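You operate a simulated robot arm through the tools that you are given. There is no shell and no other tool.

You are at the controls of a simulated robot arm. One attempt, no reset.

TASK
Share out the cartons on the top of the teal bench. At the end: the black round anvil from the top of the teal bench is on the top of the rig bench; the carton marked "spacers" from the top of the teal bench is on the top of the rig bench; the carton marked "caps" from the top of the teal bench is in the grey sample tray; the wick cartridge stands on top of the large chrome weight; whatever was shut is shut again. Leave all else as you found it, and nothing knocked over. Set down upright: carton.

Only the result counts: the job must be done as asked and must still hold three seconds after the hand-in. Knocking over, shifting, dropping, spilling or breaking anything else fails it. A push-on lid holds only when it is set on centred and level and pressed home; a screw cap is set on level and turned clockwise until tight.

THE ROBOT
A 6-joint arm with a two-finger parallel gripper, fixed in place. Base frame: the origin is on the floor under the middle of its stand, x ahead of it, y to its left, z up; the work surface is at about z = 0.85. Lengths are in m, angles in rad, forces in N, time in s.
With the tool pointing down near the work surface it reaches from about 0.36 to 0.76 m from the base axis. Its first joint turns from -1.152 to 1.152 rad. Payload 2.45 kg.
The tool frame sits at the grasp point between the pads (the TCP): z along the fingers, y along the line on which they close. The tips reach 0.024 m beyond it. The gripper opens to 0.068 m. The fingers are 0.017 m wide and 0.01 m thick; the gripper's body (0.04 by 0.07 m) begins 0.041 m behind the TCP.
Orientation is that of the tool frame in the base frame, as [roll, pitch, yaw] about the fixed x, y, z axes, in that order (R = Rz(yaw) Ry(pitch) Rx(roll)). With the fingers straight down and closing along the base's y, the tool's x points along the base's -x, its y along +y and its z along -z.

THE INTERFACE
- The arm moves only by the tool step_arm. Its argument "commands" is a list of rows, each a list of 7 numbers: the shift along the tool's x, y, z in units of 250 mm (1.0 is 250 mm), then the turn, a rotation vector about the tool's x, y, z in units of 90 degrees (1.0 is 90 degrees), then the finger opening in mm, from 0 to 68. In form: [[x, y, z, rx, ry, rz, claw], ...]. A call has 1 to 20 rows; each row is the pose to reach, as a shift and turn from the pose commanded when the call began, along the tool's axes at that moment. A call with a number of a shift or a turn outside -1 to 1 is refused whole. Each row takes 0.2 s and may step no farther than 0.05 m and 0.15 rad from the row before; otherwise, or with a gripper value out of range, the whole call is refused. A pose out of reach is approached as far as the arm can. The call stops where the force on the tool passes 40 N (or 10 N more than at its start, if that is more) or the arm is blocked; 0.2 s more then pass. Each finger travels about 0.108 m/s and halts on what it meets, pressing with about 37 N; the grip force reading is that of the motor and also rises with nothing between the fingers. The clock runs only during rows and for 0.2 s after the last one: add rows that repeat a pose to give the fingers time. It gives the time, the measured TCP pose, the force on the tool (base axes), the opening and the grip force at its end, in the units of the frame above (readings bear some noise), with the torque about the TCP (base axes, N m) and any sound that the robot's microphone picked up.
- Cameras (640 x 400 px; columns grow to the right, rows downward): "scene" is fixed at [0.1796, 0.4482, 1.4432]; the picture's right is [-0.43, -0.90, 0.00], its down [-0.69, 0.33, -0.64] and it looks along [0.58, -0.28, -0.77] (base axes); focal length 348 px, centre (320, 200). "wrist" rides on the gripper at [0.084, 0.011, -0.075] in the tool frame; the picture's right is [-0.13, 0.99, 0.00], its down [-0.60, -0.08, -0.79] and it looks along [-0.79, -0.10, 0.61] (tool axes); focal length 251 px, centre (320, 200). There is no depth. A picture from a camera that has moved, and an enlarged one, comes with that camera's place and axes in the base frame and with its lens.
- camera(camera): a new picture of that camera. No time passes.
- close_up(camera, box): a new picture of the part [left, top, right, bottom] of that camera's present view, enlarged. No time passes.
- close_job(): hands the job in; it is judged then, once.

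Nothing tells you positions but the pictures and the camera data. Unless the task says otherwise, let go and move clear before handing in.

The tools are called as name(argument=value, ...) on one line, values as JSON. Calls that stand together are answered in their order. step_arm: Moves the arm, as the interface text tells. Its arguments: {"type":"object","properties":{"commands":{"type":"array","items":{"type":"array","items":{"type":"number"}}}},"required":["commands"]} The other tools are called the same way: camera (camera) takes a picture; close_up (camera, box) takes an enlarged picture of a part of a camera's view; close_job () hands the job in.

At the start:

```text
clock: 0.0
eef_pos: [0.3652, 0.2049, 1.1578]
ee_rot: [3.142, 0.001, 3.141]
wrist_force: [-0.4, -0.1, 0.0]
torque: [-0.02, 0.01, -0.02]
opening: 0.0683
finger_force: 0.1
```

scene: 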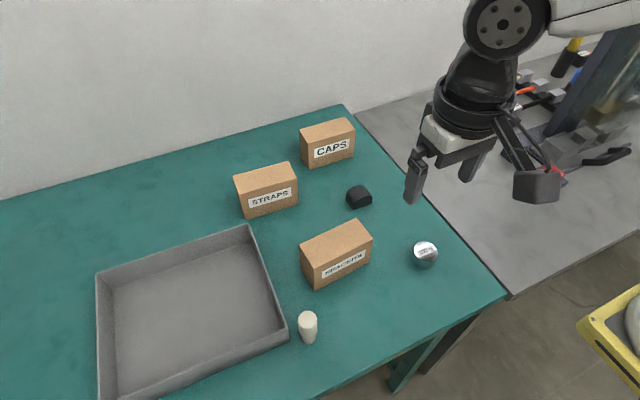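
wrist: 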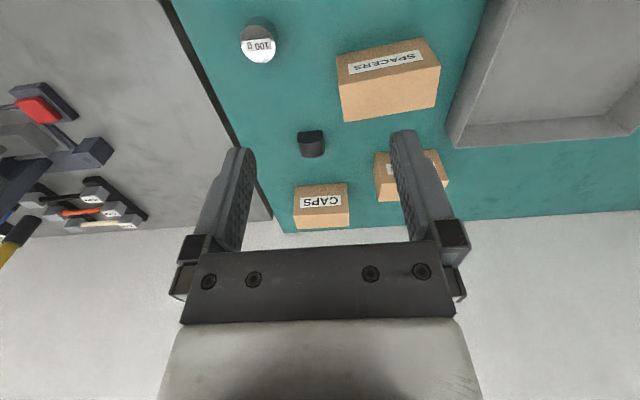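

I see a teal bench with three cartons (caps, straps, spacers), a black object, a chrome weight, a white cylinder and a grey tray; the grey bench to the right carries a rig. I'll take enlarged pictures first to identify things.

close_up(camera="scene", box=[220, 100, 460, 250])

close_up(camera="scene", box=[280, 200, 480, 360])

close_up(camera="scene", box=[440, 0, 640, 200])

close_up(camera="wrist", box=[0, 0, 320, 260])

close_up(camera="wrist", box=[220, 0, 640, 260])

close_up(camera="scene", box=[560, 270, 640, 400])

```text
2.67 times, centred on (340, 175) of scene
camera zoom: at [0.1796, 0.4482, 1.4432], right [-0.43, -0.9, 0.0], down [-0.69, 0.33, -0.64], along [0.58, -0.28, -0.77], focal length 927 px, centre (267, 267)
```

zoom: 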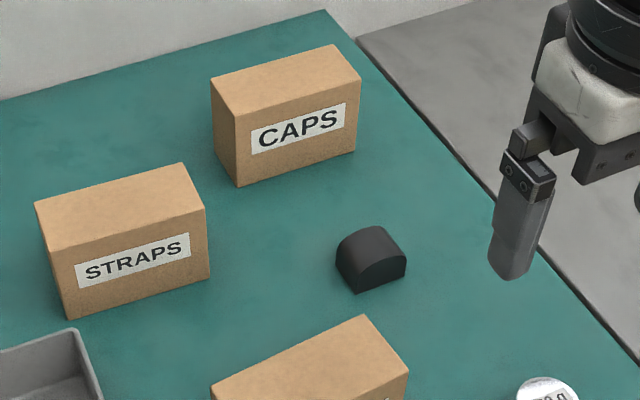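

```text
2.50 times, centred on (380, 280) of scene
camera zoom: at [0.1796, 0.4482, 1.4432], right [-0.43, -0.9, 0.0], down [-0.69, 0.33, -0.64], along [0.58, -0.28, -0.77], focal length 869 px, centre (170, 0)
```

zoom: 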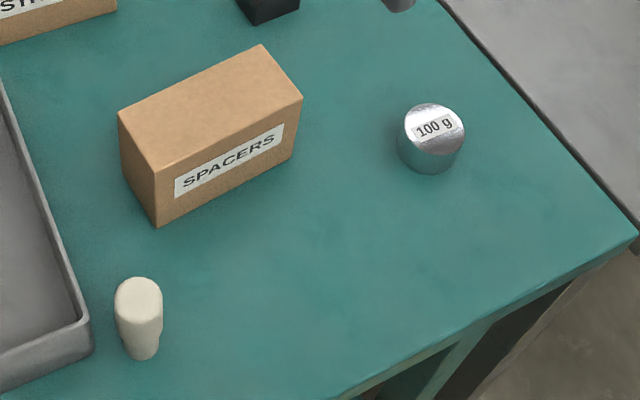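

```text
2.00 times, centred on (540, 100) of scene
camera zoom: at [0.1796, 0.4482, 1.4432], right [-0.43, -0.9, 0.0], down [-0.69, 0.33, -0.64], along [0.58, -0.28, -0.77], focal length 695 px, centre (-120, 400)
```

zoom: 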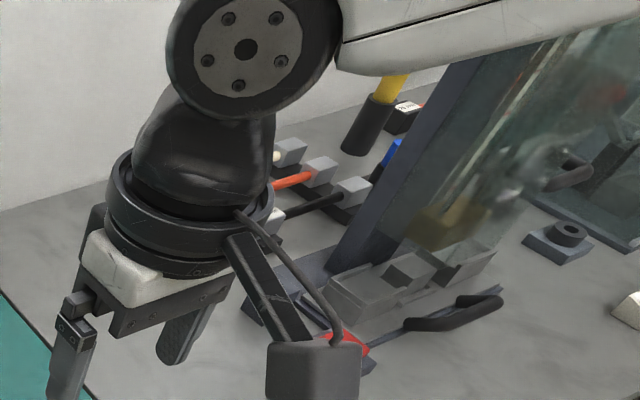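

```text
1.54 times, centred on (160, 130) of wrist
camera zoom: at [0.2801, 0.2166, 1.2345], right [0.13, 0.99, 0.0], down [0.6, -0.08, 0.79], along [0.79, -0.1, -0.61], focal length 387 px, centre (566, 308)
```

zoom: 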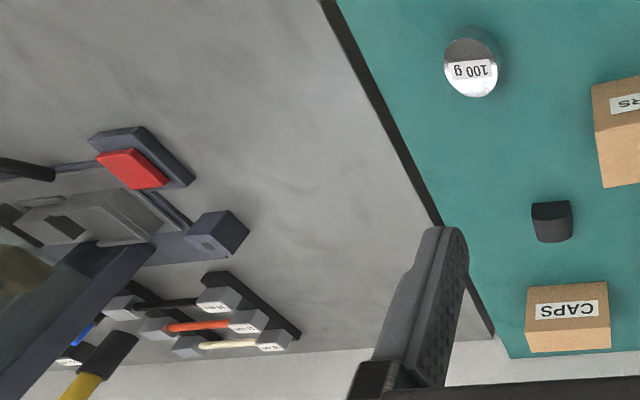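

```text
1.52 times, centred on (430, 130) of wrist
camera zoom: at [0.2801, 0.2166, 1.2345], right [0.13, 0.99, 0.0], down [0.6, -0.08, 0.79], along [0.79, -0.1, -0.61], focal length 383 px, centre (152, 307)
```

zoom: 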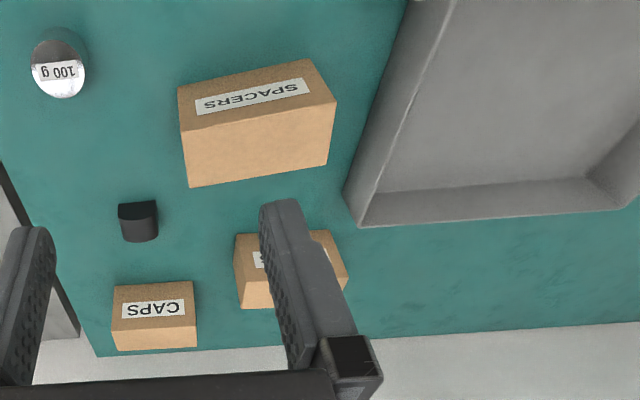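

```text
3.08 times, centred on (600, 335) of scene
camera zoom: at [0.1796, 0.4482, 1.4432], right [-0.43, -0.9, 0.0], down [-0.69, 0.33, -0.64], along [0.58, -0.28, -0.77], focal length 1070 px, centre (-542, -215)
```

zoom: 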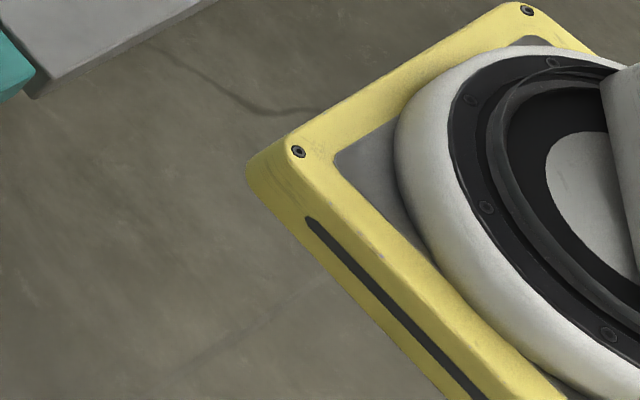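

I place the caps carton near (0.74, 0.16), spacers near (0.45, 0.28), black piece near (0.59, 0.16), the 100 g weight near (0.40, 0.12), a white cylinder near (0.37, 0.38), and the tray round (0.51, 0.55). I'll swing the arm sideways, up high, to see the rig bench.

step_arm(commands=[[0, -0.16, 0, 0, 0, 0, 68], [0, -0.32, 0, 0, 0, 0, 68], [0, -0.48, 0, 0, 0, 0, 68], [0, -0.64, 0, 0, 0, 0, 68], [0, -0.8, 0, 0, 0, 0, 68]])

camera(camera="wrist")

camera(camera="scene")

```text
clock: 1.2
eef_pos: [0.365, 0.0048, 1.1575]
ee_rot: [3.141, 0.0, -3.14]
wrist_force: [-0.5, -0.4, 0.1]
torque: [-0.01, 0.0, 0.01]
opening: 0.068
finger_force: 0.0
```

```text
taken
camera wrist: at [0.2794, 0.016, 1.2325], right [0.13, 0.99, 0.0], down [0.6, -0.08, 0.79], along [0.79, -0.1, -0.61], focal length 251 px, centre (320, 200)
```

wrist: 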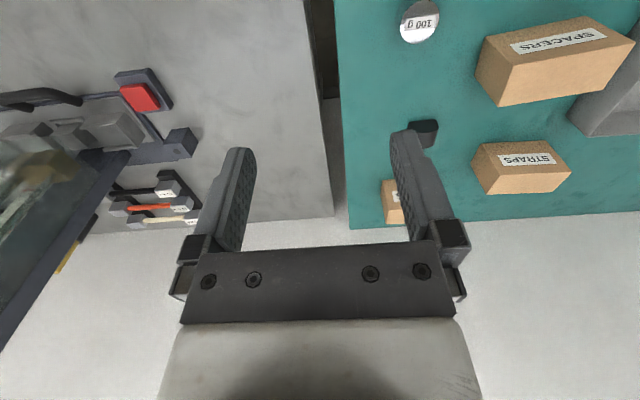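

```text
taken
```

scene: 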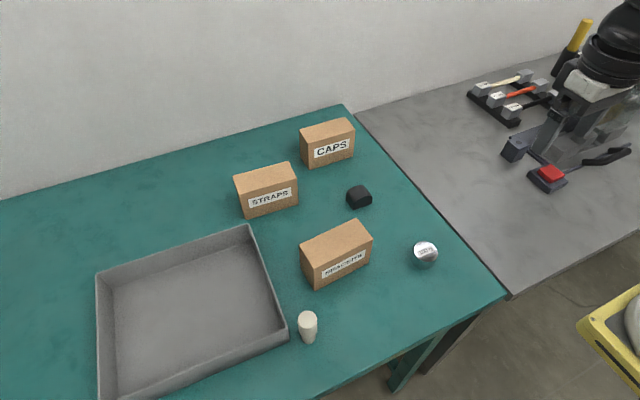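

The rig bench holds a rack with tools, a red button, a handle and a column with a glass shield. I'll turn the wrist camera toward it.

step_arm(commands=[[0, 0, 0, 0, 0, 0.09, 68], [0, 0, 0, 0, 0, 0.18, 68], [0, 0, 0, 0, 0, 0.27, 68], [0, 0, 0, 0, 0, 0.36, 68], [0, 0, 0, 0, 0, 0.45, 68], [0, 0, 0, 0, 0, 0.54, 68]])

camera(camera="wrist")

close_up(camera="wrist", box=[200, 0, 440, 150])

close_up(camera="scene", box=[440, 0, 640, 200])

```text
clock: 2.6
eef_pos: [0.3659, 0.0055, 1.1585]
ee_rot: [-3.141, 0.001, 2.291]
wrist_force: [1.0, -0.2, -0.4]
torque: [-0.01, 0.0, -0.01]
opening: 0.0682
finger_force: 0.1
```

```text
taken
camera wrist: at [0.317, 0.0762, 1.2345], right [0.83, 0.56, 0.0], down [0.34, -0.51, 0.79], along [0.44, -0.66, -0.61], focal length 251 px, centre (320, 200)
```

wrist: 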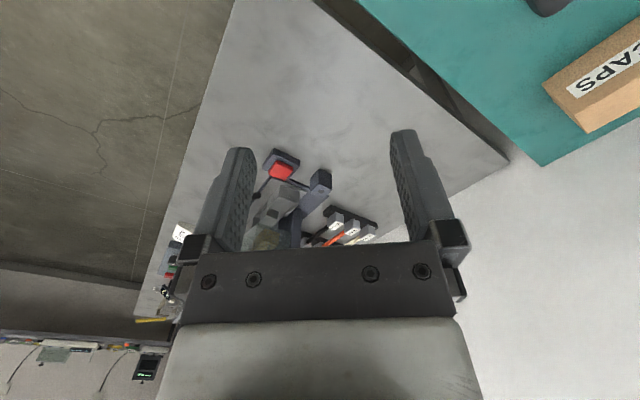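

```text
2.67 times, centred on (320, 75) of wrist
camera zoom: at [0.317, 0.0762, 1.2345], right [0.83, 0.56, 0.0], down [0.34, -0.51, 0.79], along [0.44, -0.66, -0.61], focal length 670 px, centre (320, 533)
```

zoom: 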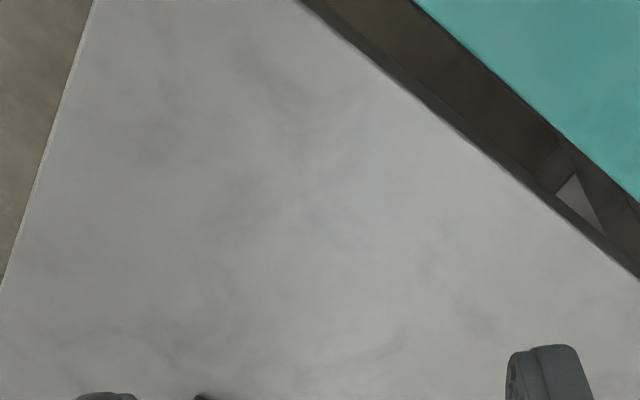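

```text
2.00 times, centred on (540, 100) of scene
camera zoom: at [0.1796, 0.4482, 1.4432], right [-0.43, -0.9, 0.0], down [-0.69, 0.33, -0.64], along [0.58, -0.28, -0.77], focal length 695 px, centre (-120, 400)
```

zoom: 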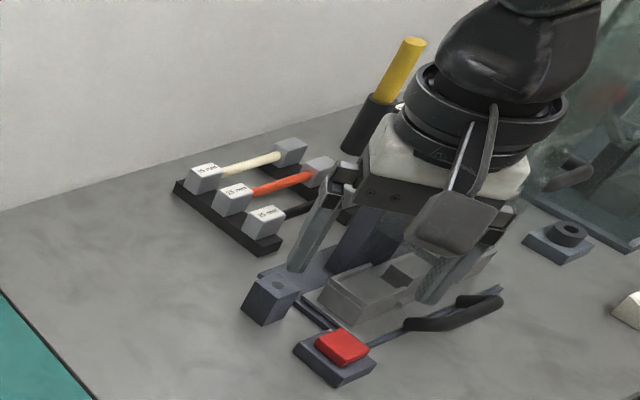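

The rig bench has racks of labelled specimens and a rig. I'll move the hand further over to see the rest of the rig bench.

step_arm(commands=[[-0.15, -0.132, 0, 0, 0, 0, 68], [-0.3, -0.264, 0, 0, 0, 0, 68], [-0.45, -0.396, 0, 0, 0, 0, 68], [-0.6, -0.528, 0, 0, 0, 0, 68]])

camera(camera="wrist")

camera(camera="scene")

close_up(camera="scene", box=[440, 0, 640, 200])

```text
clock: 3.6
eef_pos: [0.3654, -0.1962, 1.1592]
ee_rot: [3.141, -0.001, 2.294]
wrist_force: [0.0, -0.3, 0.1]
torque: [0.02, -0.02, 0.03]
opening: 0.0681
finger_force: 0.1
```

```text
taken
camera wrist: at [0.3166, -0.1257, 1.2344], right [0.83, 0.56, 0.0], down [0.34, -0.5, 0.79], along [0.44, -0.66, -0.61], focal length 251 px, centre (320, 200)
```

wrist: 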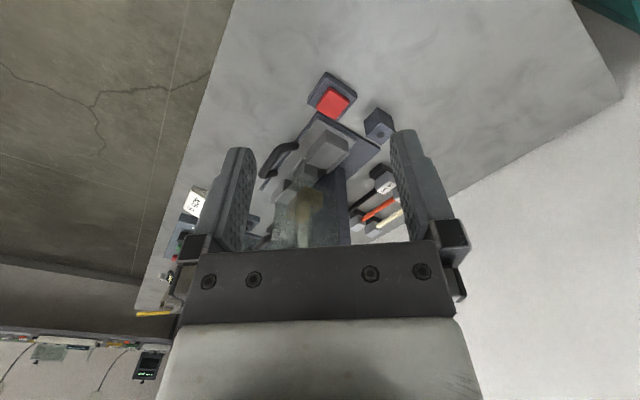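

```text
taken
```

scene: 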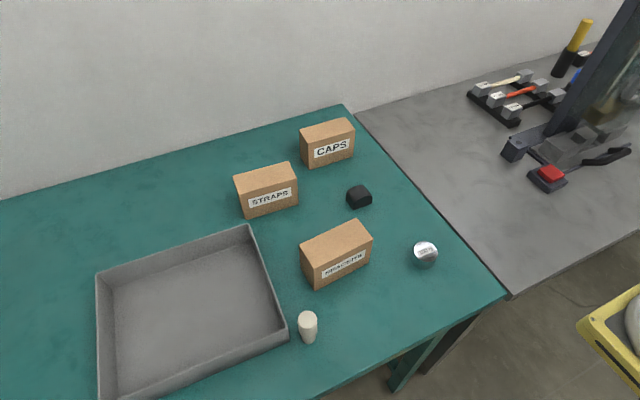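

```text
2.00 times, centred on (540, 100) of scene
camera zoom: at [0.1796, 0.4482, 1.4432], right [-0.43, -0.9, 0.0], down [-0.69, 0.33, -0.64], along [0.58, -0.28, -0.77], focal length 695 px, centre (-120, 400)
```

zoom: 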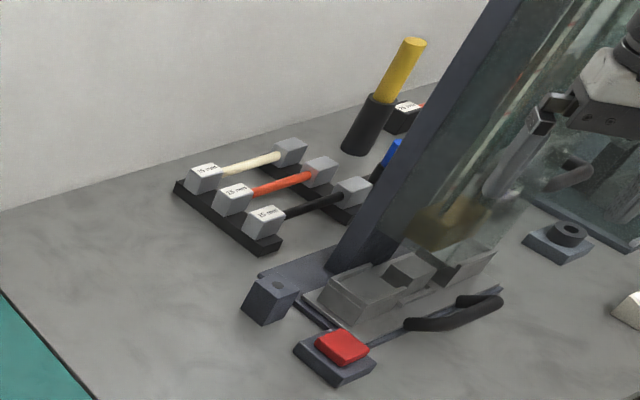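

The rig looks like something to leave alone. I'll zoom into this wrist view, then go back over the teal bench for close looks.

close_up(camera="wrist", box=[240, 50, 440, 250])

close_up(camera="wrist", box=[120, 160, 300, 340])

step_arm(commands=[[0.15, 0.132, 0, 0, 0, -0.09, 68], [0.3, 0.264, 0, 0, 0, -0.18, 68], [0.45, 0.396, 0, 0, 0, -0.27, 68], [0.6, 0.528, 0, 0, 0, -0.36, 68], [0.75, 0.66, 0, 0, 0, -0.45, 68], [0.9, 0.792, 0, 0, 0, -0.54, 68]])

camera(camera="wrist")

```text
2.00 times, centred on (340, 150) of wrist
camera zoom: at [0.3166, -0.1257, 1.2344], right [0.83, 0.56, 0.0], down [0.34, -0.5, 0.79], along [0.44, -0.66, -0.61], focal length 503 px, centre (280, 300)
```

zoom: 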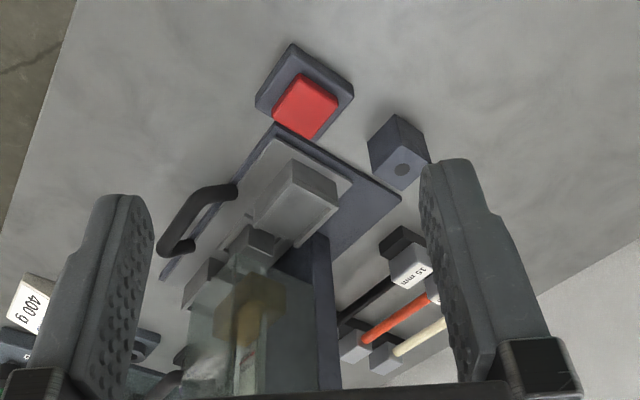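

```text
2.22 times, centred on (210, 250) of wrist
camera zoom: at [0.3166, -0.1257, 1.2344], right [0.83, 0.56, 0.0], down [0.34, -0.5, 0.79], along [0.44, -0.66, -0.61], focal length 559 px, centre (564, 89)
```

zoom: 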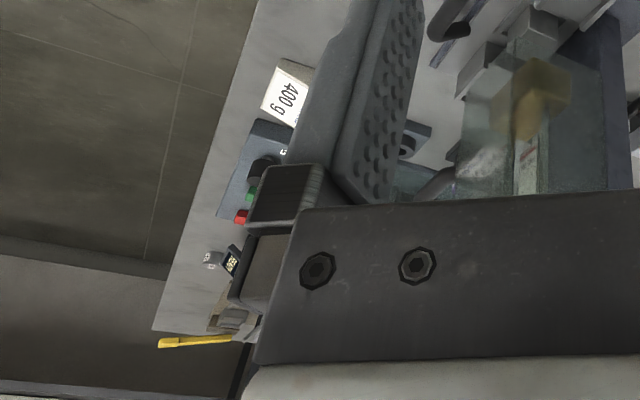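

```text
clock: 5.0
eef_pos: [0.3641, 0.1027, 1.1559]
ee_rot: [3.14, 0.001, -3.141]
wrist_force: [0.0, 0.0, 0.3]
torque: [-0.04, 0.0, 0.0]
opening: 0.068
finger_force: 0.0
```

```text
taken
camera wrist: at [0.2801, 0.1149, 1.2327], right [0.13, 0.99, 0.0], down [0.6, -0.08, 0.79], along [0.79, -0.1, -0.61], focal length 251 px, centre (320, 200)
```

wrist: 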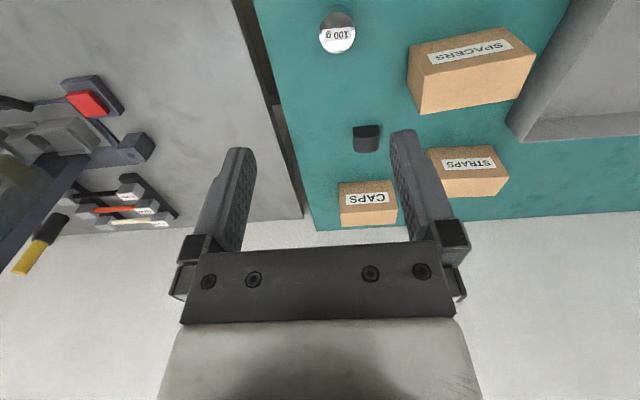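

I noticed something labelled "400 g" on the far side of the rig bench, which may be a heavier chrome weight. I'll go and take a look at it.

step_arm(commands=[[0.0, -0.16, 0, 0, 0, 0.09, 68], [0.0, -0.32, 0, 0, 0, 0.18, 68], [0.0, -0.48, 0, 0, 0, 0.27, 68], [0.0, -0.64, 0, 0, 0, 0.36, 68], [0.0, -0.8, 0, 0, 0, 0.45, 68], [0.05, -0.9, 0, 0, 0, 0.54, 68], [0.1, -0.95, 0, 0, 0, 0.63, 68], [0.1, -1.0, 0, 0, 0, 0.72, 68], [0.1, -1.0, 0, 0, 0, 0.81, 68]])

camera(camera="wrist")

camera(camera="scene")

```text
clock: 7.0
eef_pos: [0.3409, -0.146, 1.1588]
ee_rot: [-3.141, 0.0, 1.869]
wrist_force: [-0.6, 0.7, 1.1]
torque: [-0.01, -0.01, 0.03]
opening: 0.0679
finger_force: 0.0
```

```text
taken
camera wrist: at [0.3257, -0.0615, 1.2346], right [0.99, 0.17, 0.0], down [0.1, -0.6, 0.79], along [0.13, -0.78, -0.61], focal length 251 px, centre (320, 200)
```

wrist: 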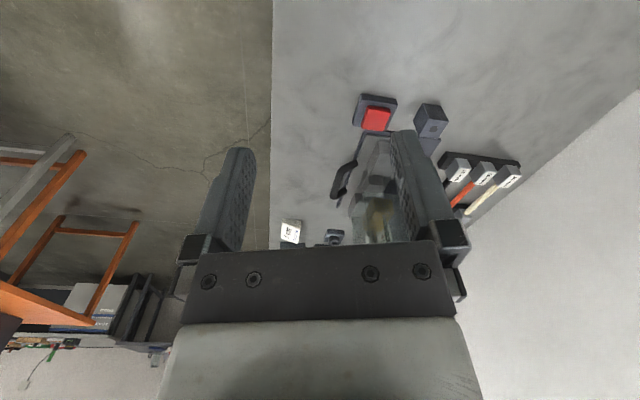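

```text
taken
```

scene: 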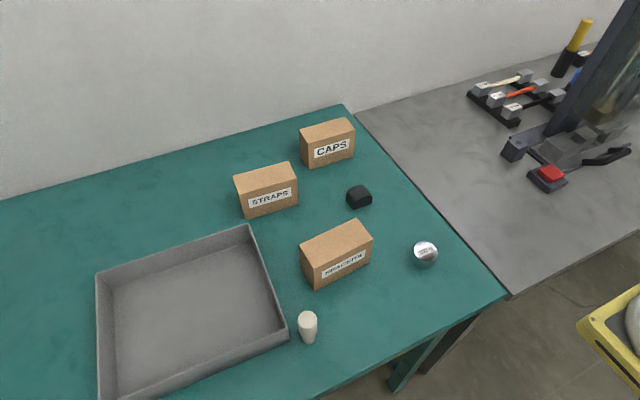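

The "400 g" piece sits at the far end. I'll zoom on it and move nearer.

close_up(camera="wrist", box=[250, 180, 370, 255])

step_arm(commands=[[-0.19, -0.058, 0, 0, 0, 0, 68], [-0.38, -0.117, 0, 0, 0, 0, 68], [-0.574, -0.176, 0, 0, 0, 0, 68]])

camera(camera="wrist")

close_up(camera="wrist", box=[230, 80, 430, 250])

```text
5.33 times, centred on (310, 218) of wrist
camera zoom: at [0.3257, -0.0615, 1.2346], right [0.99, 0.17, 0.0], down [0.1, -0.6, 0.79], along [0.13, -0.78, -0.61], focal length 1341 px, centre (373, 107)
```

zoom: 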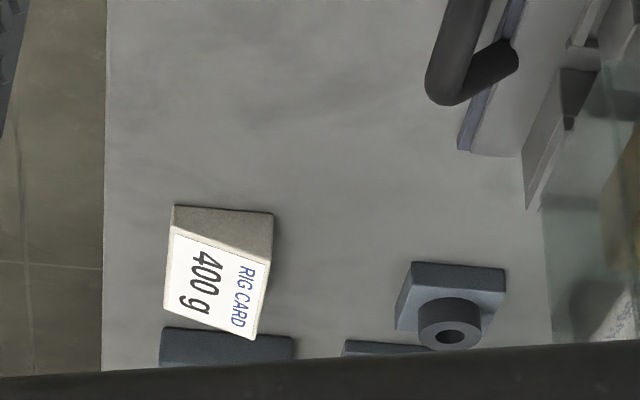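

```text
refused: row 3 steps farther than a row can; nothing moved
```

```text
taken
camera wrist: at [0.3257, -0.0615, 1.2346], right [0.99, 0.17, 0.0], down [0.1, -0.6, 0.79], along [0.13, -0.78, -0.61], focal length 251 px, centre (320, 200)
```

wrist: 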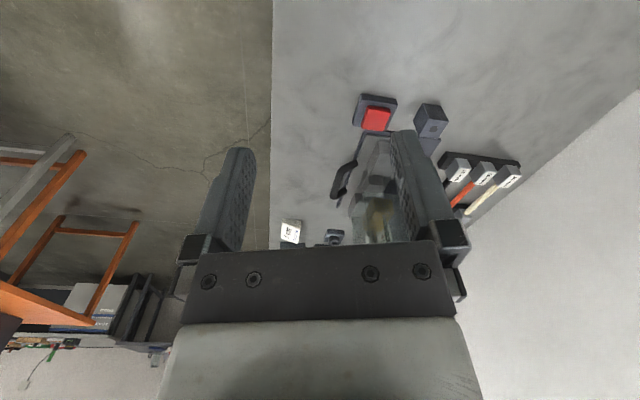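

```text
2.35 times, centred on (330, 165) of wrist
camera zoom: at [0.3257, -0.0615, 1.2346], right [0.99, 0.17, 0.0], down [0.1, -0.6, 0.79], along [0.13, -0.78, -0.61], focal length 592 px, centre (296, 282)
```

zoom: 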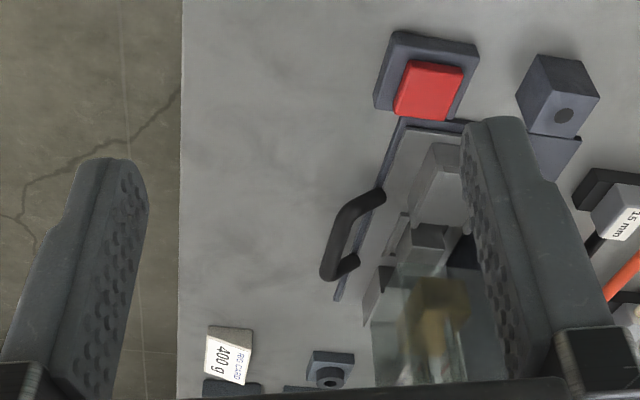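

That is only a "rig card", so the 100 g piece on the teal bench should be the chrome weight. I'll go back over the teal bench and look at the white cylinder and the black piece closely.

step_arm(commands=[[0.12, 0.037, 0, 0, 0, -0.09, 68], [0.24, 0.073, 0, 0, 0, -0.18, 68], [0.36, 0.11, 0, 0, 0, -0.27, 68], [0.48, 0.147, 0, 0, 0, -0.36, 68], [0.6, 0.183, 0, 0, 0, -0.45, 68], [0.72, 0.22, 0, 0, 0, -0.54, 68], [0.84, 0.257, 0, 0, 0, -0.63, 68], [0.956, 0.293, 0, 0, 0, -0.72, 68], [0.956, 0.293, 0, 0, 0, -0.81, 68], [0.956, 0.293, 0, 0, 0, -0.9, 68], [0.956, 0.293, 0, 0, 0, -0.99, 68]])

camera(camera="wrist")

```text
clock: 9.4
eef_pos: [0.3399, 0.1048, 1.1587]
ee_rot: [-3.141, 0.0, -2.855]
wrist_force: [0.4, 0.4, 0.2]
torque: [0.0, 0.0, 0.0]
opening: 0.0681
finger_force: 0.1
out of reach, approached as far as the arm can: row 3, 4, 5, 6, 7
```

```text
taken
camera wrist: at [0.2547, 0.0928, 1.2343], right [-0.16, 0.99, 0.0], down [0.6, 0.09, 0.79], along [0.78, 0.12, -0.61], focal length 251 px, centre (320, 200)
```

wrist: 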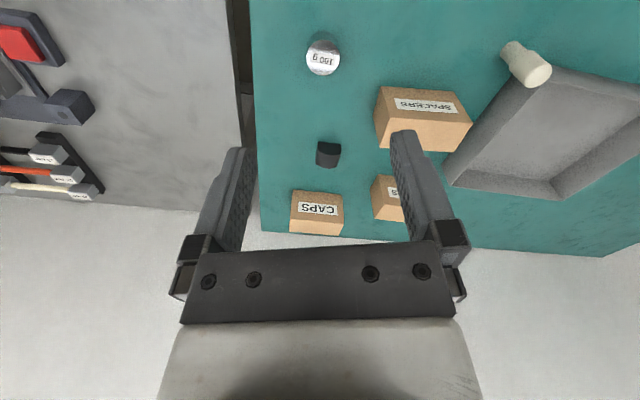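

Now the white cylinder, the weight and the black piece are all in view; zooming in on each.

close_up(camera="wrist", box=[470, 20, 590, 110])

close_up(camera="wrist", box=[280, 20, 480, 160])

close_up(camera="wrist", box=[280, 120, 420, 240])

close_up(camera="wrist", box=[440, 40, 640, 240])

```text
4.44 times, centred on (530, 65) of wrist
camera zoom: at [0.2547, 0.0928, 1.2343], right [-0.16, 0.99, 0.0], down [0.6, 0.09, 0.79], along [0.78, 0.12, -0.61], focal length 1118 px, centre (-613, 800)
```

zoom: 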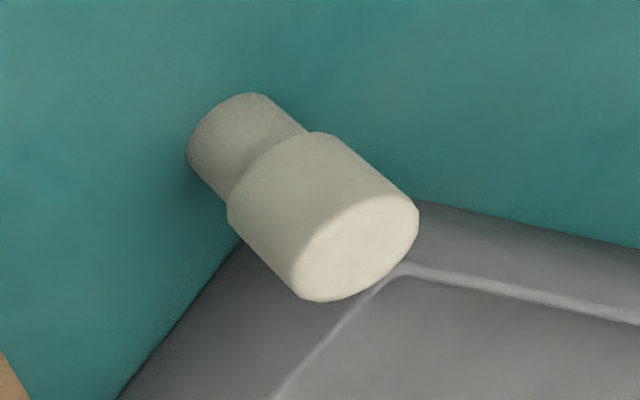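

```text
2.86 times, centred on (380, 90) of wrist
camera zoom: at [0.2547, 0.0928, 1.2343], right [-0.16, 0.99, 0.0], down [0.6, 0.09, 0.79], along [0.78, 0.12, -0.61], focal length 718 px, centre (149, 514)
```

zoom: 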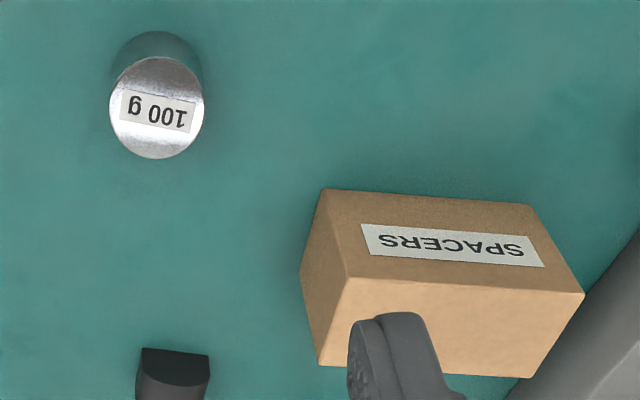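

```text
3.33 times, centred on (350, 180) of wrist
camera zoom: at [0.2547, 0.0928, 1.2343], right [-0.16, 0.99, 0.0], down [0.6, 0.09, 0.79], along [0.78, 0.12, -0.61], focal length 838 px, centre (220, 267)
```

zoom: 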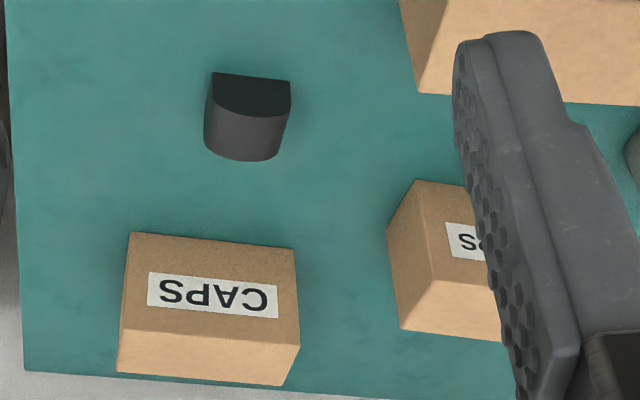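

```text
2.00 times, centred on (540, 140) of wrist
camera zoom: at [0.2547, 0.0928, 1.2343], right [-0.16, 0.99, 0.0], down [0.6, 0.09, 0.79], along [0.78, 0.12, -0.61], focal length 503 px, centre (-120, 320)
```

zoom: 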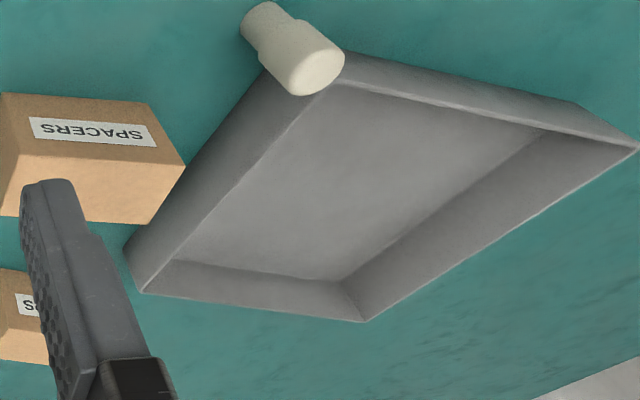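

The white piece is a two-diameter cylinder about 80 mm tall (the wick cartridge); the black anvil is a round-topped block near (0.588, 0.157) with flat faces toward and away from the robot, about 35 mm apart. I'll start with the anvil: move above it and turn so the fingers close along base x.

step_arm(commands=[[-0.1, -0.008, 0, 0, 0, 0.09, 68], [-0.2, -0.016, 0, 0, 0, 0.18, 68], [-0.3, -0.024, 0, 0, 0, 0.27, 68], [-0.4, -0.032, 0, 0, 0, 0.36, 68], [-0.5, -0.04, 0, 0, 0, 0.45, 68], [-0.6, -0.048, 0, 0, 0, 0.54, 68], [-0.7, -0.056, 0, 0, 0, 0.63, 68], [-0.8, -0.064, 0, 0, 0, 0.72, 68], [-0.9, -0.072, 0, 0, 0, 0.81, 68], [-0.977, -0.08, 0, 0, 0, 0.9, 68], [-0.977, -0.08, 0, 0, 0, 0.9, 68]])

camera(camera="wrist")

close_up(camera="scene", box=[470, 240, 570, 320])

```text
clock: 11.8
eef_pos: [0.5804, 0.1552, 1.1587]
ee_rot: [-3.141, 0.0, 2.01]
wrist_force: [-0.6, 0.2, -0.1]
torque: [0.03, 0.02, 0.0]
opening: 0.0679
finger_force: 0.0
```

```text
taken
camera wrist: at [0.5541, 0.2365, 1.2354], right [0.95, 0.3, 0.0], down [0.18, -0.58, 0.79], along [0.24, -0.76, -0.61], focal length 251 px, centre (320, 200)
```

wrist: 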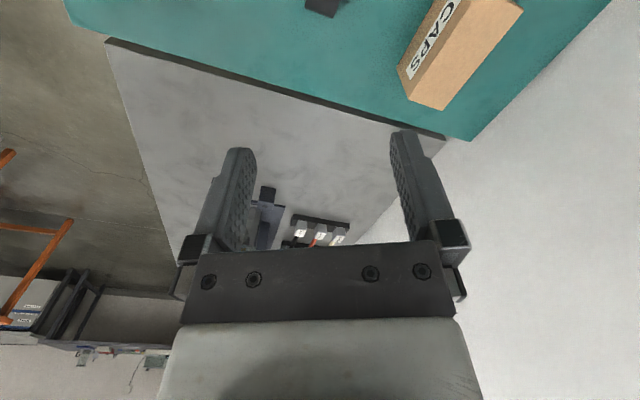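

```text
5.00 times, centred on (520, 280) of scene
camera zoom: at [0.1796, 0.4482, 1.4432], right [-0.43, -0.9, 0.0], down [-0.69, 0.33, -0.64], along [0.58, -0.28, -0.77], focal length 1738 px, centre (-680, -200)
```

zoom: 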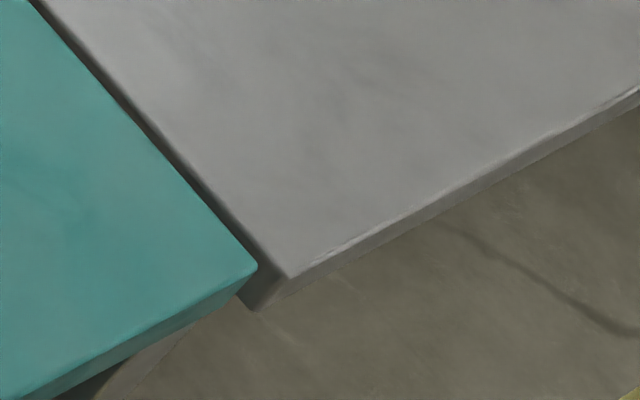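

I'm above the anvil; next I finish the turn and drop a bit, shifted toward −y so the wrist camera sees the anvil properly.

step_arm(commands=[[-0.09, -0.03, 0.07, 0, 0, 0.07, 68], [-0.18, -0.06, 0.14, 0, 0, 0.14, 68], [-0.267, -0.09, 0.2, 0, 0, 0.21, 68], [-0.267, -0.09, 0.2, 0, 0, 0.28, 68], [-0.267, -0.09, 0.2, 0, 0, 0.28, 68]])

camera(camera="wrist")

close_up(camera="wrist", box=[230, 0, 450, 140])

```text
clock: 13.0
eef_pos: [0.5879, 0.0852, 1.1093]
ee_rot: [3.141, 0.0, 1.568]
wrist_force: [0.9, 0.0, -0.2]
torque: [0.03, 0.01, 0.0]
opening: 0.068
finger_force: 0.0
```

```text
taken
camera wrist: at [0.5973, 0.1695, 1.1854], right [0.99, -0.13, 0.0], down [-0.08, -0.6, 0.79], along [-0.1, -0.79, -0.61], focal length 251 px, centre (320, 200)
```

wrist: 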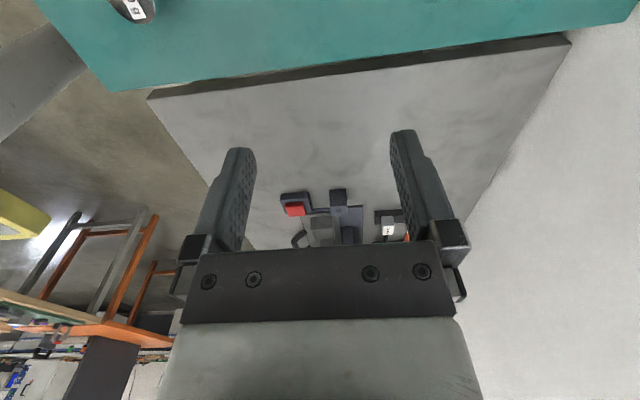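

```text
2.86 times, centred on (340, 70) of wrist
camera zoom: at [0.5973, 0.1695, 1.1854], right [0.99, -0.13, 0.0], down [-0.08, -0.6, 0.79], along [-0.1, -0.79, -0.61], focal length 718 px, centre (263, 571)
```

zoom: 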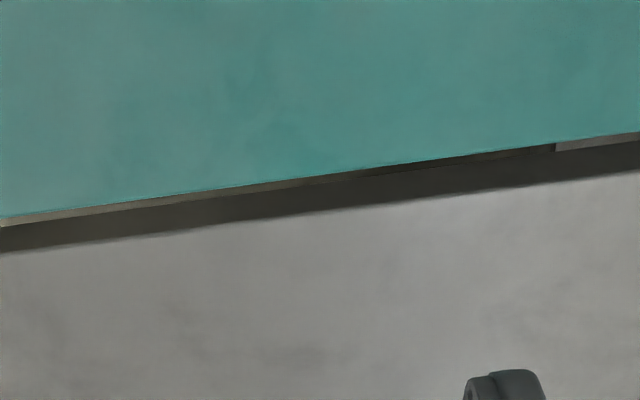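

That shift went the wrong way: the anvil is now behind the camera. It was useful, though, because the two views put the rig bench about 6 cm lower (z ≈ 0.79). I'll back up toward +y to see the anvil.

step_arm(commands=[[0.16, 0, 0.02, 0, 0, 0, 68], [0.32, 0, 0.04, 0, 0, 0, 68], [0.48, 0, 0.06, 0, 0, 0, 68], [0.62, 0, 0.08, 0, 0, 0, 68], [0.62, 0, 0.08, 0, 0, 0, 68]])

camera(camera="wrist")

close_up(camera="wrist", box=[240, 20, 400, 140])

```text
clock: 14.2
eef_pos: [0.5882, 0.2417, 1.0899]
ee_rot: [-3.141, -0.001, 1.57]
wrist_force: [0.2, -0.7, -0.2]
torque: [0.0, -0.02, -0.02]
opening: 0.0681
finger_force: 0.0
```

```text
taken
camera wrist: at [0.5975, 0.3261, 1.1648], right [0.99, -0.13, 0.0], down [-0.08, -0.6, 0.79], along [-0.1, -0.79, -0.61], focal length 251 px, centre (320, 200)
```

wrist: 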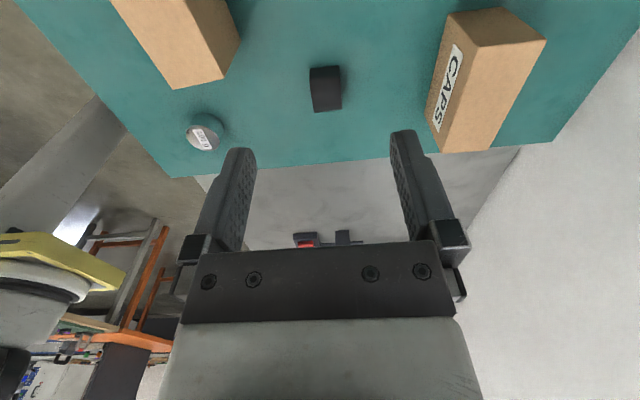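

```text
3.33 times, centred on (320, 80) of wrist
camera zoom: at [0.5975, 0.3261, 1.1648], right [0.99, -0.13, 0.0], down [-0.08, -0.6, 0.79], along [-0.1, -0.79, -0.61], focal length 838 px, centre (320, 600)
```

zoom: 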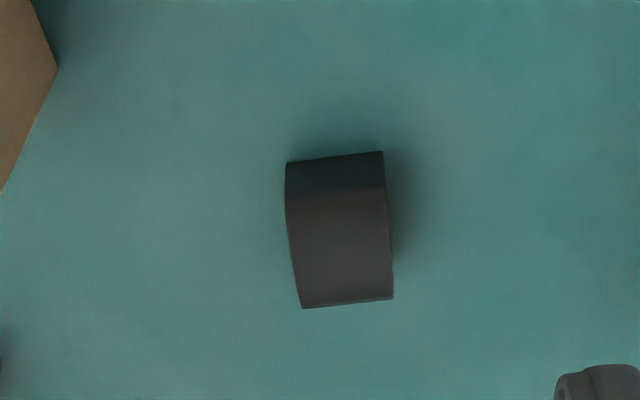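

The anvil's centre comes out at about (0.584, 0.159), its flat faces 35 mm apart along x. I'll move over it and down to just above.

step_arm(commands=[[-0.17, -0.008, 0, 0, 0, 0, 68], [-0.332, -0.016, 0, 0, 0, 0, 68], [-0.332, -0.016, 0.18, 0, 0, 0, 68], [-0.332, -0.016, 0.36, 0, 0, 0, 68], [-0.332, -0.016, 0.54, 0, 0, 0, 68], [-0.332, -0.016, 0.56, 0, 0, 0, 68]])

camera(camera="wrist")

camera(camera="scene")

```text
clock: 15.6
eef_pos: [0.5845, 0.157, 0.947]
ee_rot: [3.141, -0.002, 1.571]
wrist_force: [0.0, 0.4, 0.2]
torque: [-0.03, 0.02, -0.01]
opening: 0.0681
finger_force: 0.0
```

```text
taken
camera wrist: at [0.594, 0.2413, 1.0228], right [0.99, -0.13, 0.0], down [-0.08, -0.6, 0.79], along [-0.1, -0.79, -0.61], focal length 251 px, centre (320, 200)
```

wrist: 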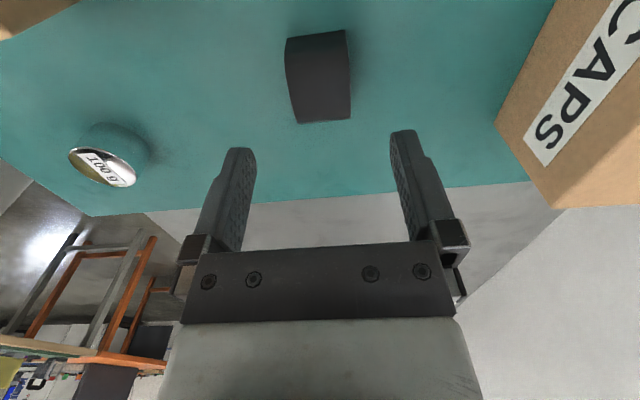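

```text
taken
```

scene: 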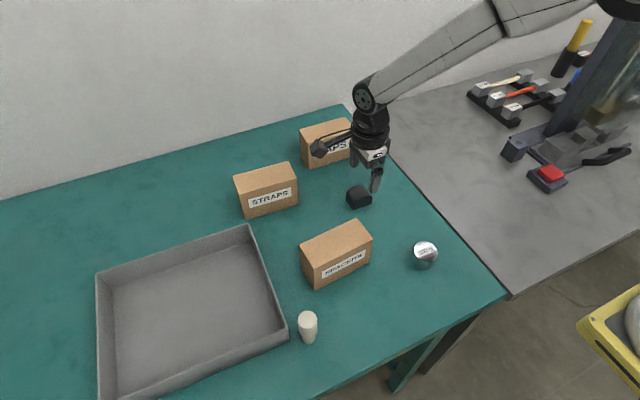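

The anvil is centred between the fingers. Going down, then closing.

step_arm(commands=[[0, 0, 0.08, 0, 0, 0, 68], [0, 0, 0.16, 0, 0, 0, 68], [0, 0, 0.22, 0, 0, 0, 68], [0, 0, 0.264, 0, 0, 0, 68], [0, 0, 0.264, 0, 0, 0, 68]])

camera(camera="wrist")

```text
clock: 16.8
eef_pos: [0.5833, 0.1563, 0.8814]
ee_rot: [3.141, 0.001, 1.57]
wrist_force: [0.6, -0.2, -0.4]
torque: [-0.01, 0.01, 0.03]
opening: 0.0681
finger_force: 0.1
```

```text
taken
camera wrist: at [0.593, 0.2409, 0.9579], right [0.99, -0.13, 0.0], down [-0.08, -0.6, 0.79], along [-0.1, -0.79, -0.61], focal length 251 px, centre (320, 200)
```

wrist: 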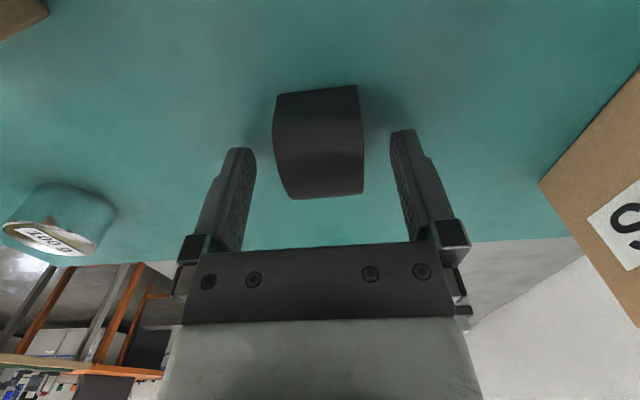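

The anvil stands between the pads; closing on it and lifting.

step_arm(commands=[[0, 0, 0, 0, 0, 0, 50], [0, 0, 0, 0, 0, 0, 30], [0, 0, 0, 0, 0, 0, 20], [0, 0, 0, 0, 0, 0, 20], [0, 0, 0, 0, 0, 0, 20]])

camera(camera="wrist")

```text
clock: 18.0
eef_pos: [0.5826, 0.1572, 0.8814]
ee_rot: [3.141, 0.002, 1.571]
wrist_force: [1.2, 1.2, -0.1]
torque: [0.09, -0.07, -0.01]
opening: 0.0357
finger_force: 36.7
```

```text
taken
camera wrist: at [0.5931, 0.2409, 0.9581], right [0.99, -0.13, 0.0], down [-0.08, -0.6, 0.79], along [-0.1, -0.79, -0.61], focal length 251 px, centre (320, 200)
```

wrist: 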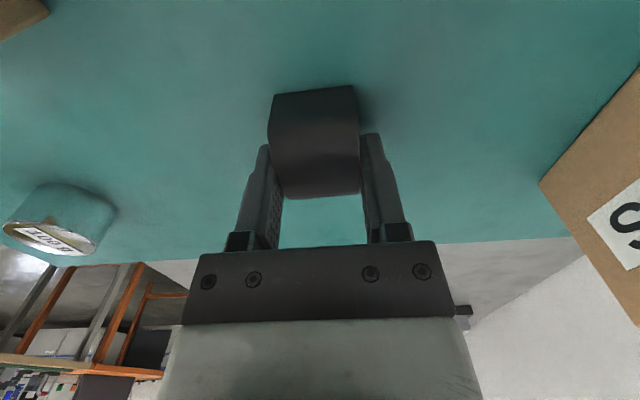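

The anvil is held (36 mm opening, 37 N). Lifting and carrying it over to the rig bench near (0.58, −0.10).

step_arm(commands=[[0, 0, -0.1, 0, 0, 0, 20], [0, 0, -0.25, 0, 0, 0, 20], [0, 0, -0.4, 0, 0, 0, 20], [0, 0, -0.48, 0, 0, 0, 20], [-0.15, 0, -0.48, 0, 0, 0, 20], [-0.3, 0, -0.48, 0, 0, 0, 20], [-0.45, 0, -0.48, 0, 0, 0, 20], [-0.6, 0, -0.48, 0, 0, 0, 20], [-0.75, 0, -0.48, 0, 0, 0, 20], [-0.9, 0, -0.48, 0, 0, 0, 20], [-1.0, 0, -0.48, 0, 0, 0, 20], [-1.0, 0, -0.48, 0, 0, 0, 20]])

camera(camera="wrist")

camera(camera="scene")

```text
clock: 20.6
eef_pos: [0.5831, -0.0961, 1.003]
ee_rot: [-3.141, 0.001, 1.571]
wrist_force: [0.6, -0.2, -3.3]
torque: [-0.01, -0.01, 0.0]
opening: 0.0358
finger_force: 37.3
```

```text
taken
camera wrist: at [0.5933, -0.0102, 1.0788], right [0.99, -0.13, 0.0], down [-0.08, -0.6, 0.79], along [-0.1, -0.79, -0.61], focal length 251 px, centre (320, 200)
```

wrist: 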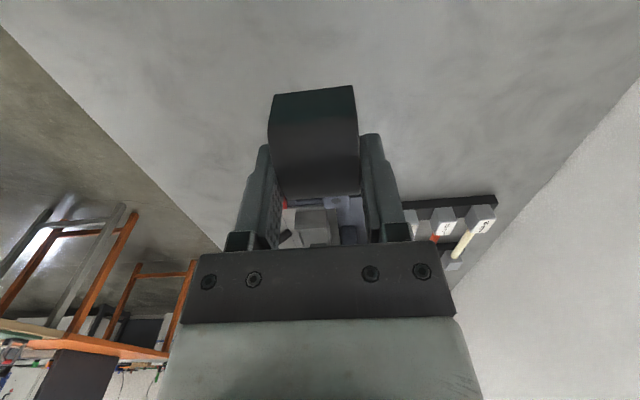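

```text
taken
```

scene: 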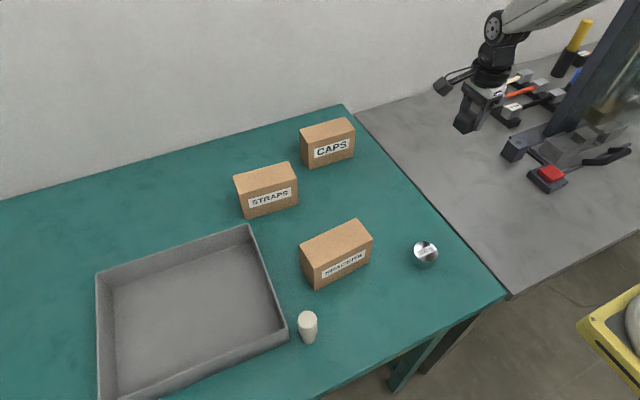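

Anvil weighs about 0.33 kg and is over clear rig-bench surface. Lowering to about z = 0.84 while watching the force.

step_arm(commands=[[0, 0, 0.16, 0, 0, 0, 20], [0, 0, 0.32, 0, 0, 0, 20], [0, 0, 0.42, 0, 0, 0, 20], [0, 0, 0.46, 0, 0, 0, 20], [0, 0, 0.49, 0, 0, 0, 20], [0, 0, 0.52, 0, 0, 0, 20], [0, 0, 0.55, 0, 0, 0, 20], [0, 0, 0.58, 0, 0, 0, 20], [0, 0, 0.61, 0, 0, 0, 20], [0, 0, 0.64, 0, 0, 0, 20], [0, 0, 0.66, 0, 0, 0, 20]])

camera(camera="wrist")

camera(camera="scene")

```text
clock: 23.0
eef_pos: [0.5843, -0.0942, 0.8373]
ee_rot: [-3.141, -0.001, 1.57]
wrist_force: [0.6, 0.0, -2.7]
torque: [0.0, 0.03, 0.02]
opening: 0.0358
finger_force: 36.8
```

```text
taken
camera wrist: at [0.5933, -0.0099, 0.9132], right [0.99, -0.13, 0.0], down [-0.08, -0.6, 0.79], along [-0.1, -0.79, -0.61], focal length 251 px, centre (320, 200)
```

wrist: 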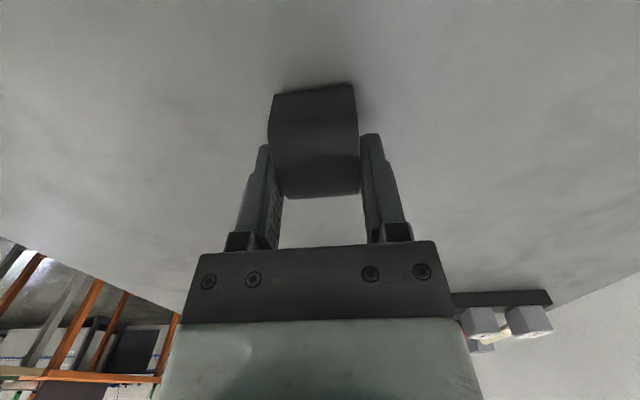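

```text
taken
```

scene: 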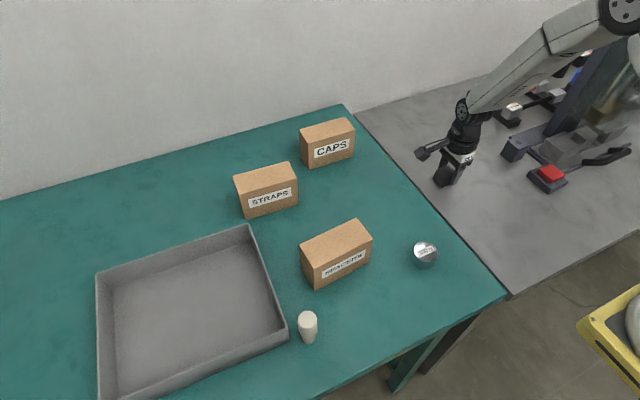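

Still free at z = 0.837, so the rig bench is indeed lower. Continuing down in 2 mm steps.

step_arm(commands=[[0, 0, 0.008, 0, 0, 0, 20], [0, 0, 0.016, 0, 0, 0, 20], [0, 0, 0.024, 0, 0, 0, 20], [0, 0, 0.032, 0, 0, 0, 20], [0, 0, 0.04, 0, 0, 0, 20]])

close_up(camera="wrist", box=[220, 40, 420, 200])

```text
clock: 24.2
eef_pos: [0.5856, -0.0944, 0.8291]
ee_rot: [3.137, 0.001, 1.572]
wrist_force: [-3.6, 0.3, 29.8]
torque: [0.02, 0.44, -0.04]
opening: 0.0357
finger_force: 37.7
```

```text
2.50 times, centred on (320, 120) of wrist
camera zoom: at [0.5952, -0.0104, 0.9051], right [0.99, -0.13, 0.01], down [-0.08, -0.6, 0.79], along [-0.1, -0.79, -0.61], focal length 629 px, centre (320, 400)
```

zoom: 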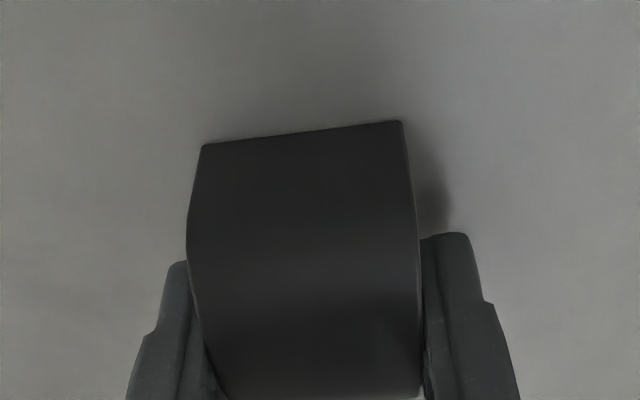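

Contact at z ≈ 0.829 (30 N), so the rig bench is at about 0.80. I ease up 1.5 mm, open, and rise clear.

step_arm(commands=[[0, 0, -0.006, 0, 0, 0, 20], [0, 0, -0.006, 0, 0, 0, 36], [0, 0, -0.006, 0, 0, 0, 45], [0, 0, -0.006, 0, 0, 0, 60], [0, 0, -0.006, 0, 0, 0, 66], [0, 0, -0.006, 0, 0, 0, 66]])

camera(camera="wrist")

```text
clock: 25.6
eef_pos: [0.5853, -0.0938, 0.8294]
ee_rot: [-3.141, 0.001, 1.572]
wrist_force: [-0.2, 0.6, 0.6]
torque: [-0.02, 0.02, 0.01]
opening: 0.0659
finger_force: 0.0
```

```text
taken
camera wrist: at [0.5941, -0.0097, 0.905], right [0.99, -0.13, 0.0], down [-0.08, -0.6, 0.79], along [-0.1, -0.79, -0.61], focal length 251 px, centre (320, 200)
```

wrist: 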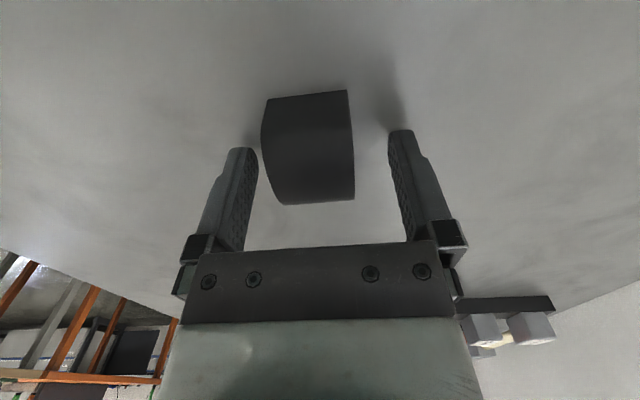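

Anvil is down and standing. It sits nearer the left finger, so I shift the hand a few mm to centre it and then rise.

step_arm(commands=[[0, -0.02, -0.006, 0, 0, 0, 68], [0, -0.02, -0.1, 0, 0, 0, 68], [0, -0.02, -0.25, 0, 0, 0, 68], [0, -0.02, -0.42, 0, 0, 0, 68], [0, -0.02, -0.6, 0, 0, 0, 68], [0, -0.02, -0.78, 0, 0, 0, 68], [0, -0.02, -0.94, 0, 0, 0, 68]])

camera(camera="wrist")

close_up(camera="scene", box=[380, 60, 600, 240])

```text
clock: 27.2
eef_pos: [0.579, -0.0918, 1.0658]
ee_rot: [-3.141, 0.0, 1.572]
wrist_force: [0.5, -0.5, 0.6]
torque: [0.04, 0.01, -0.03]
opening: 0.0679
finger_force: 0.0
```

```text
taken
camera wrist: at [0.5885, -0.0086, 1.1414], right [0.99, -0.13, 0.0], down [-0.08, -0.6, 0.79], along [-0.1, -0.79, -0.61], focal length 251 px, centre (320, 200)
```

wrist: 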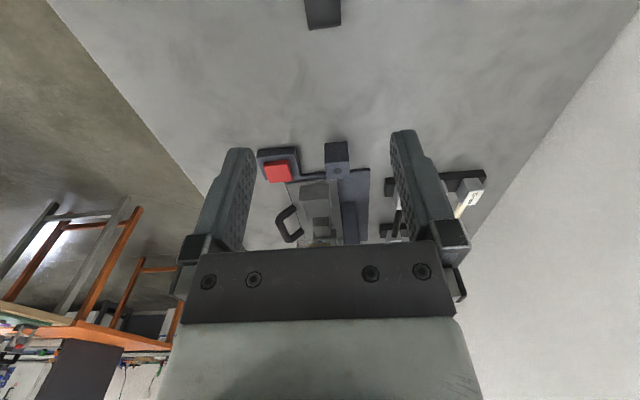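

```text
2.22 times, centred on (490, 150) of scene
camera zoom: at [0.1796, 0.4482, 1.4432], right [-0.43, -0.9, 0.0], down [-0.69, 0.33, -0.64], along [0.58, -0.28, -0.77], focal length 772 px, centre (-58, 311)
```

zoom: 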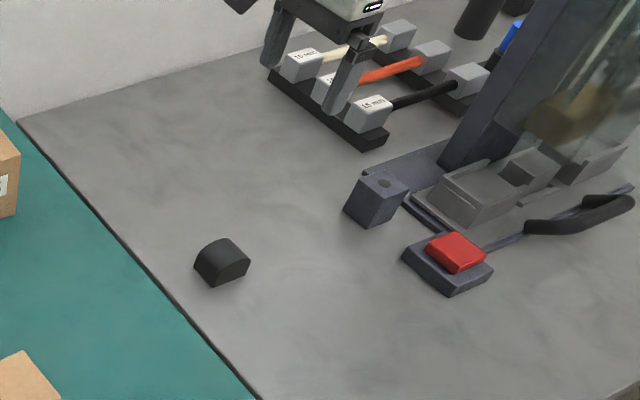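

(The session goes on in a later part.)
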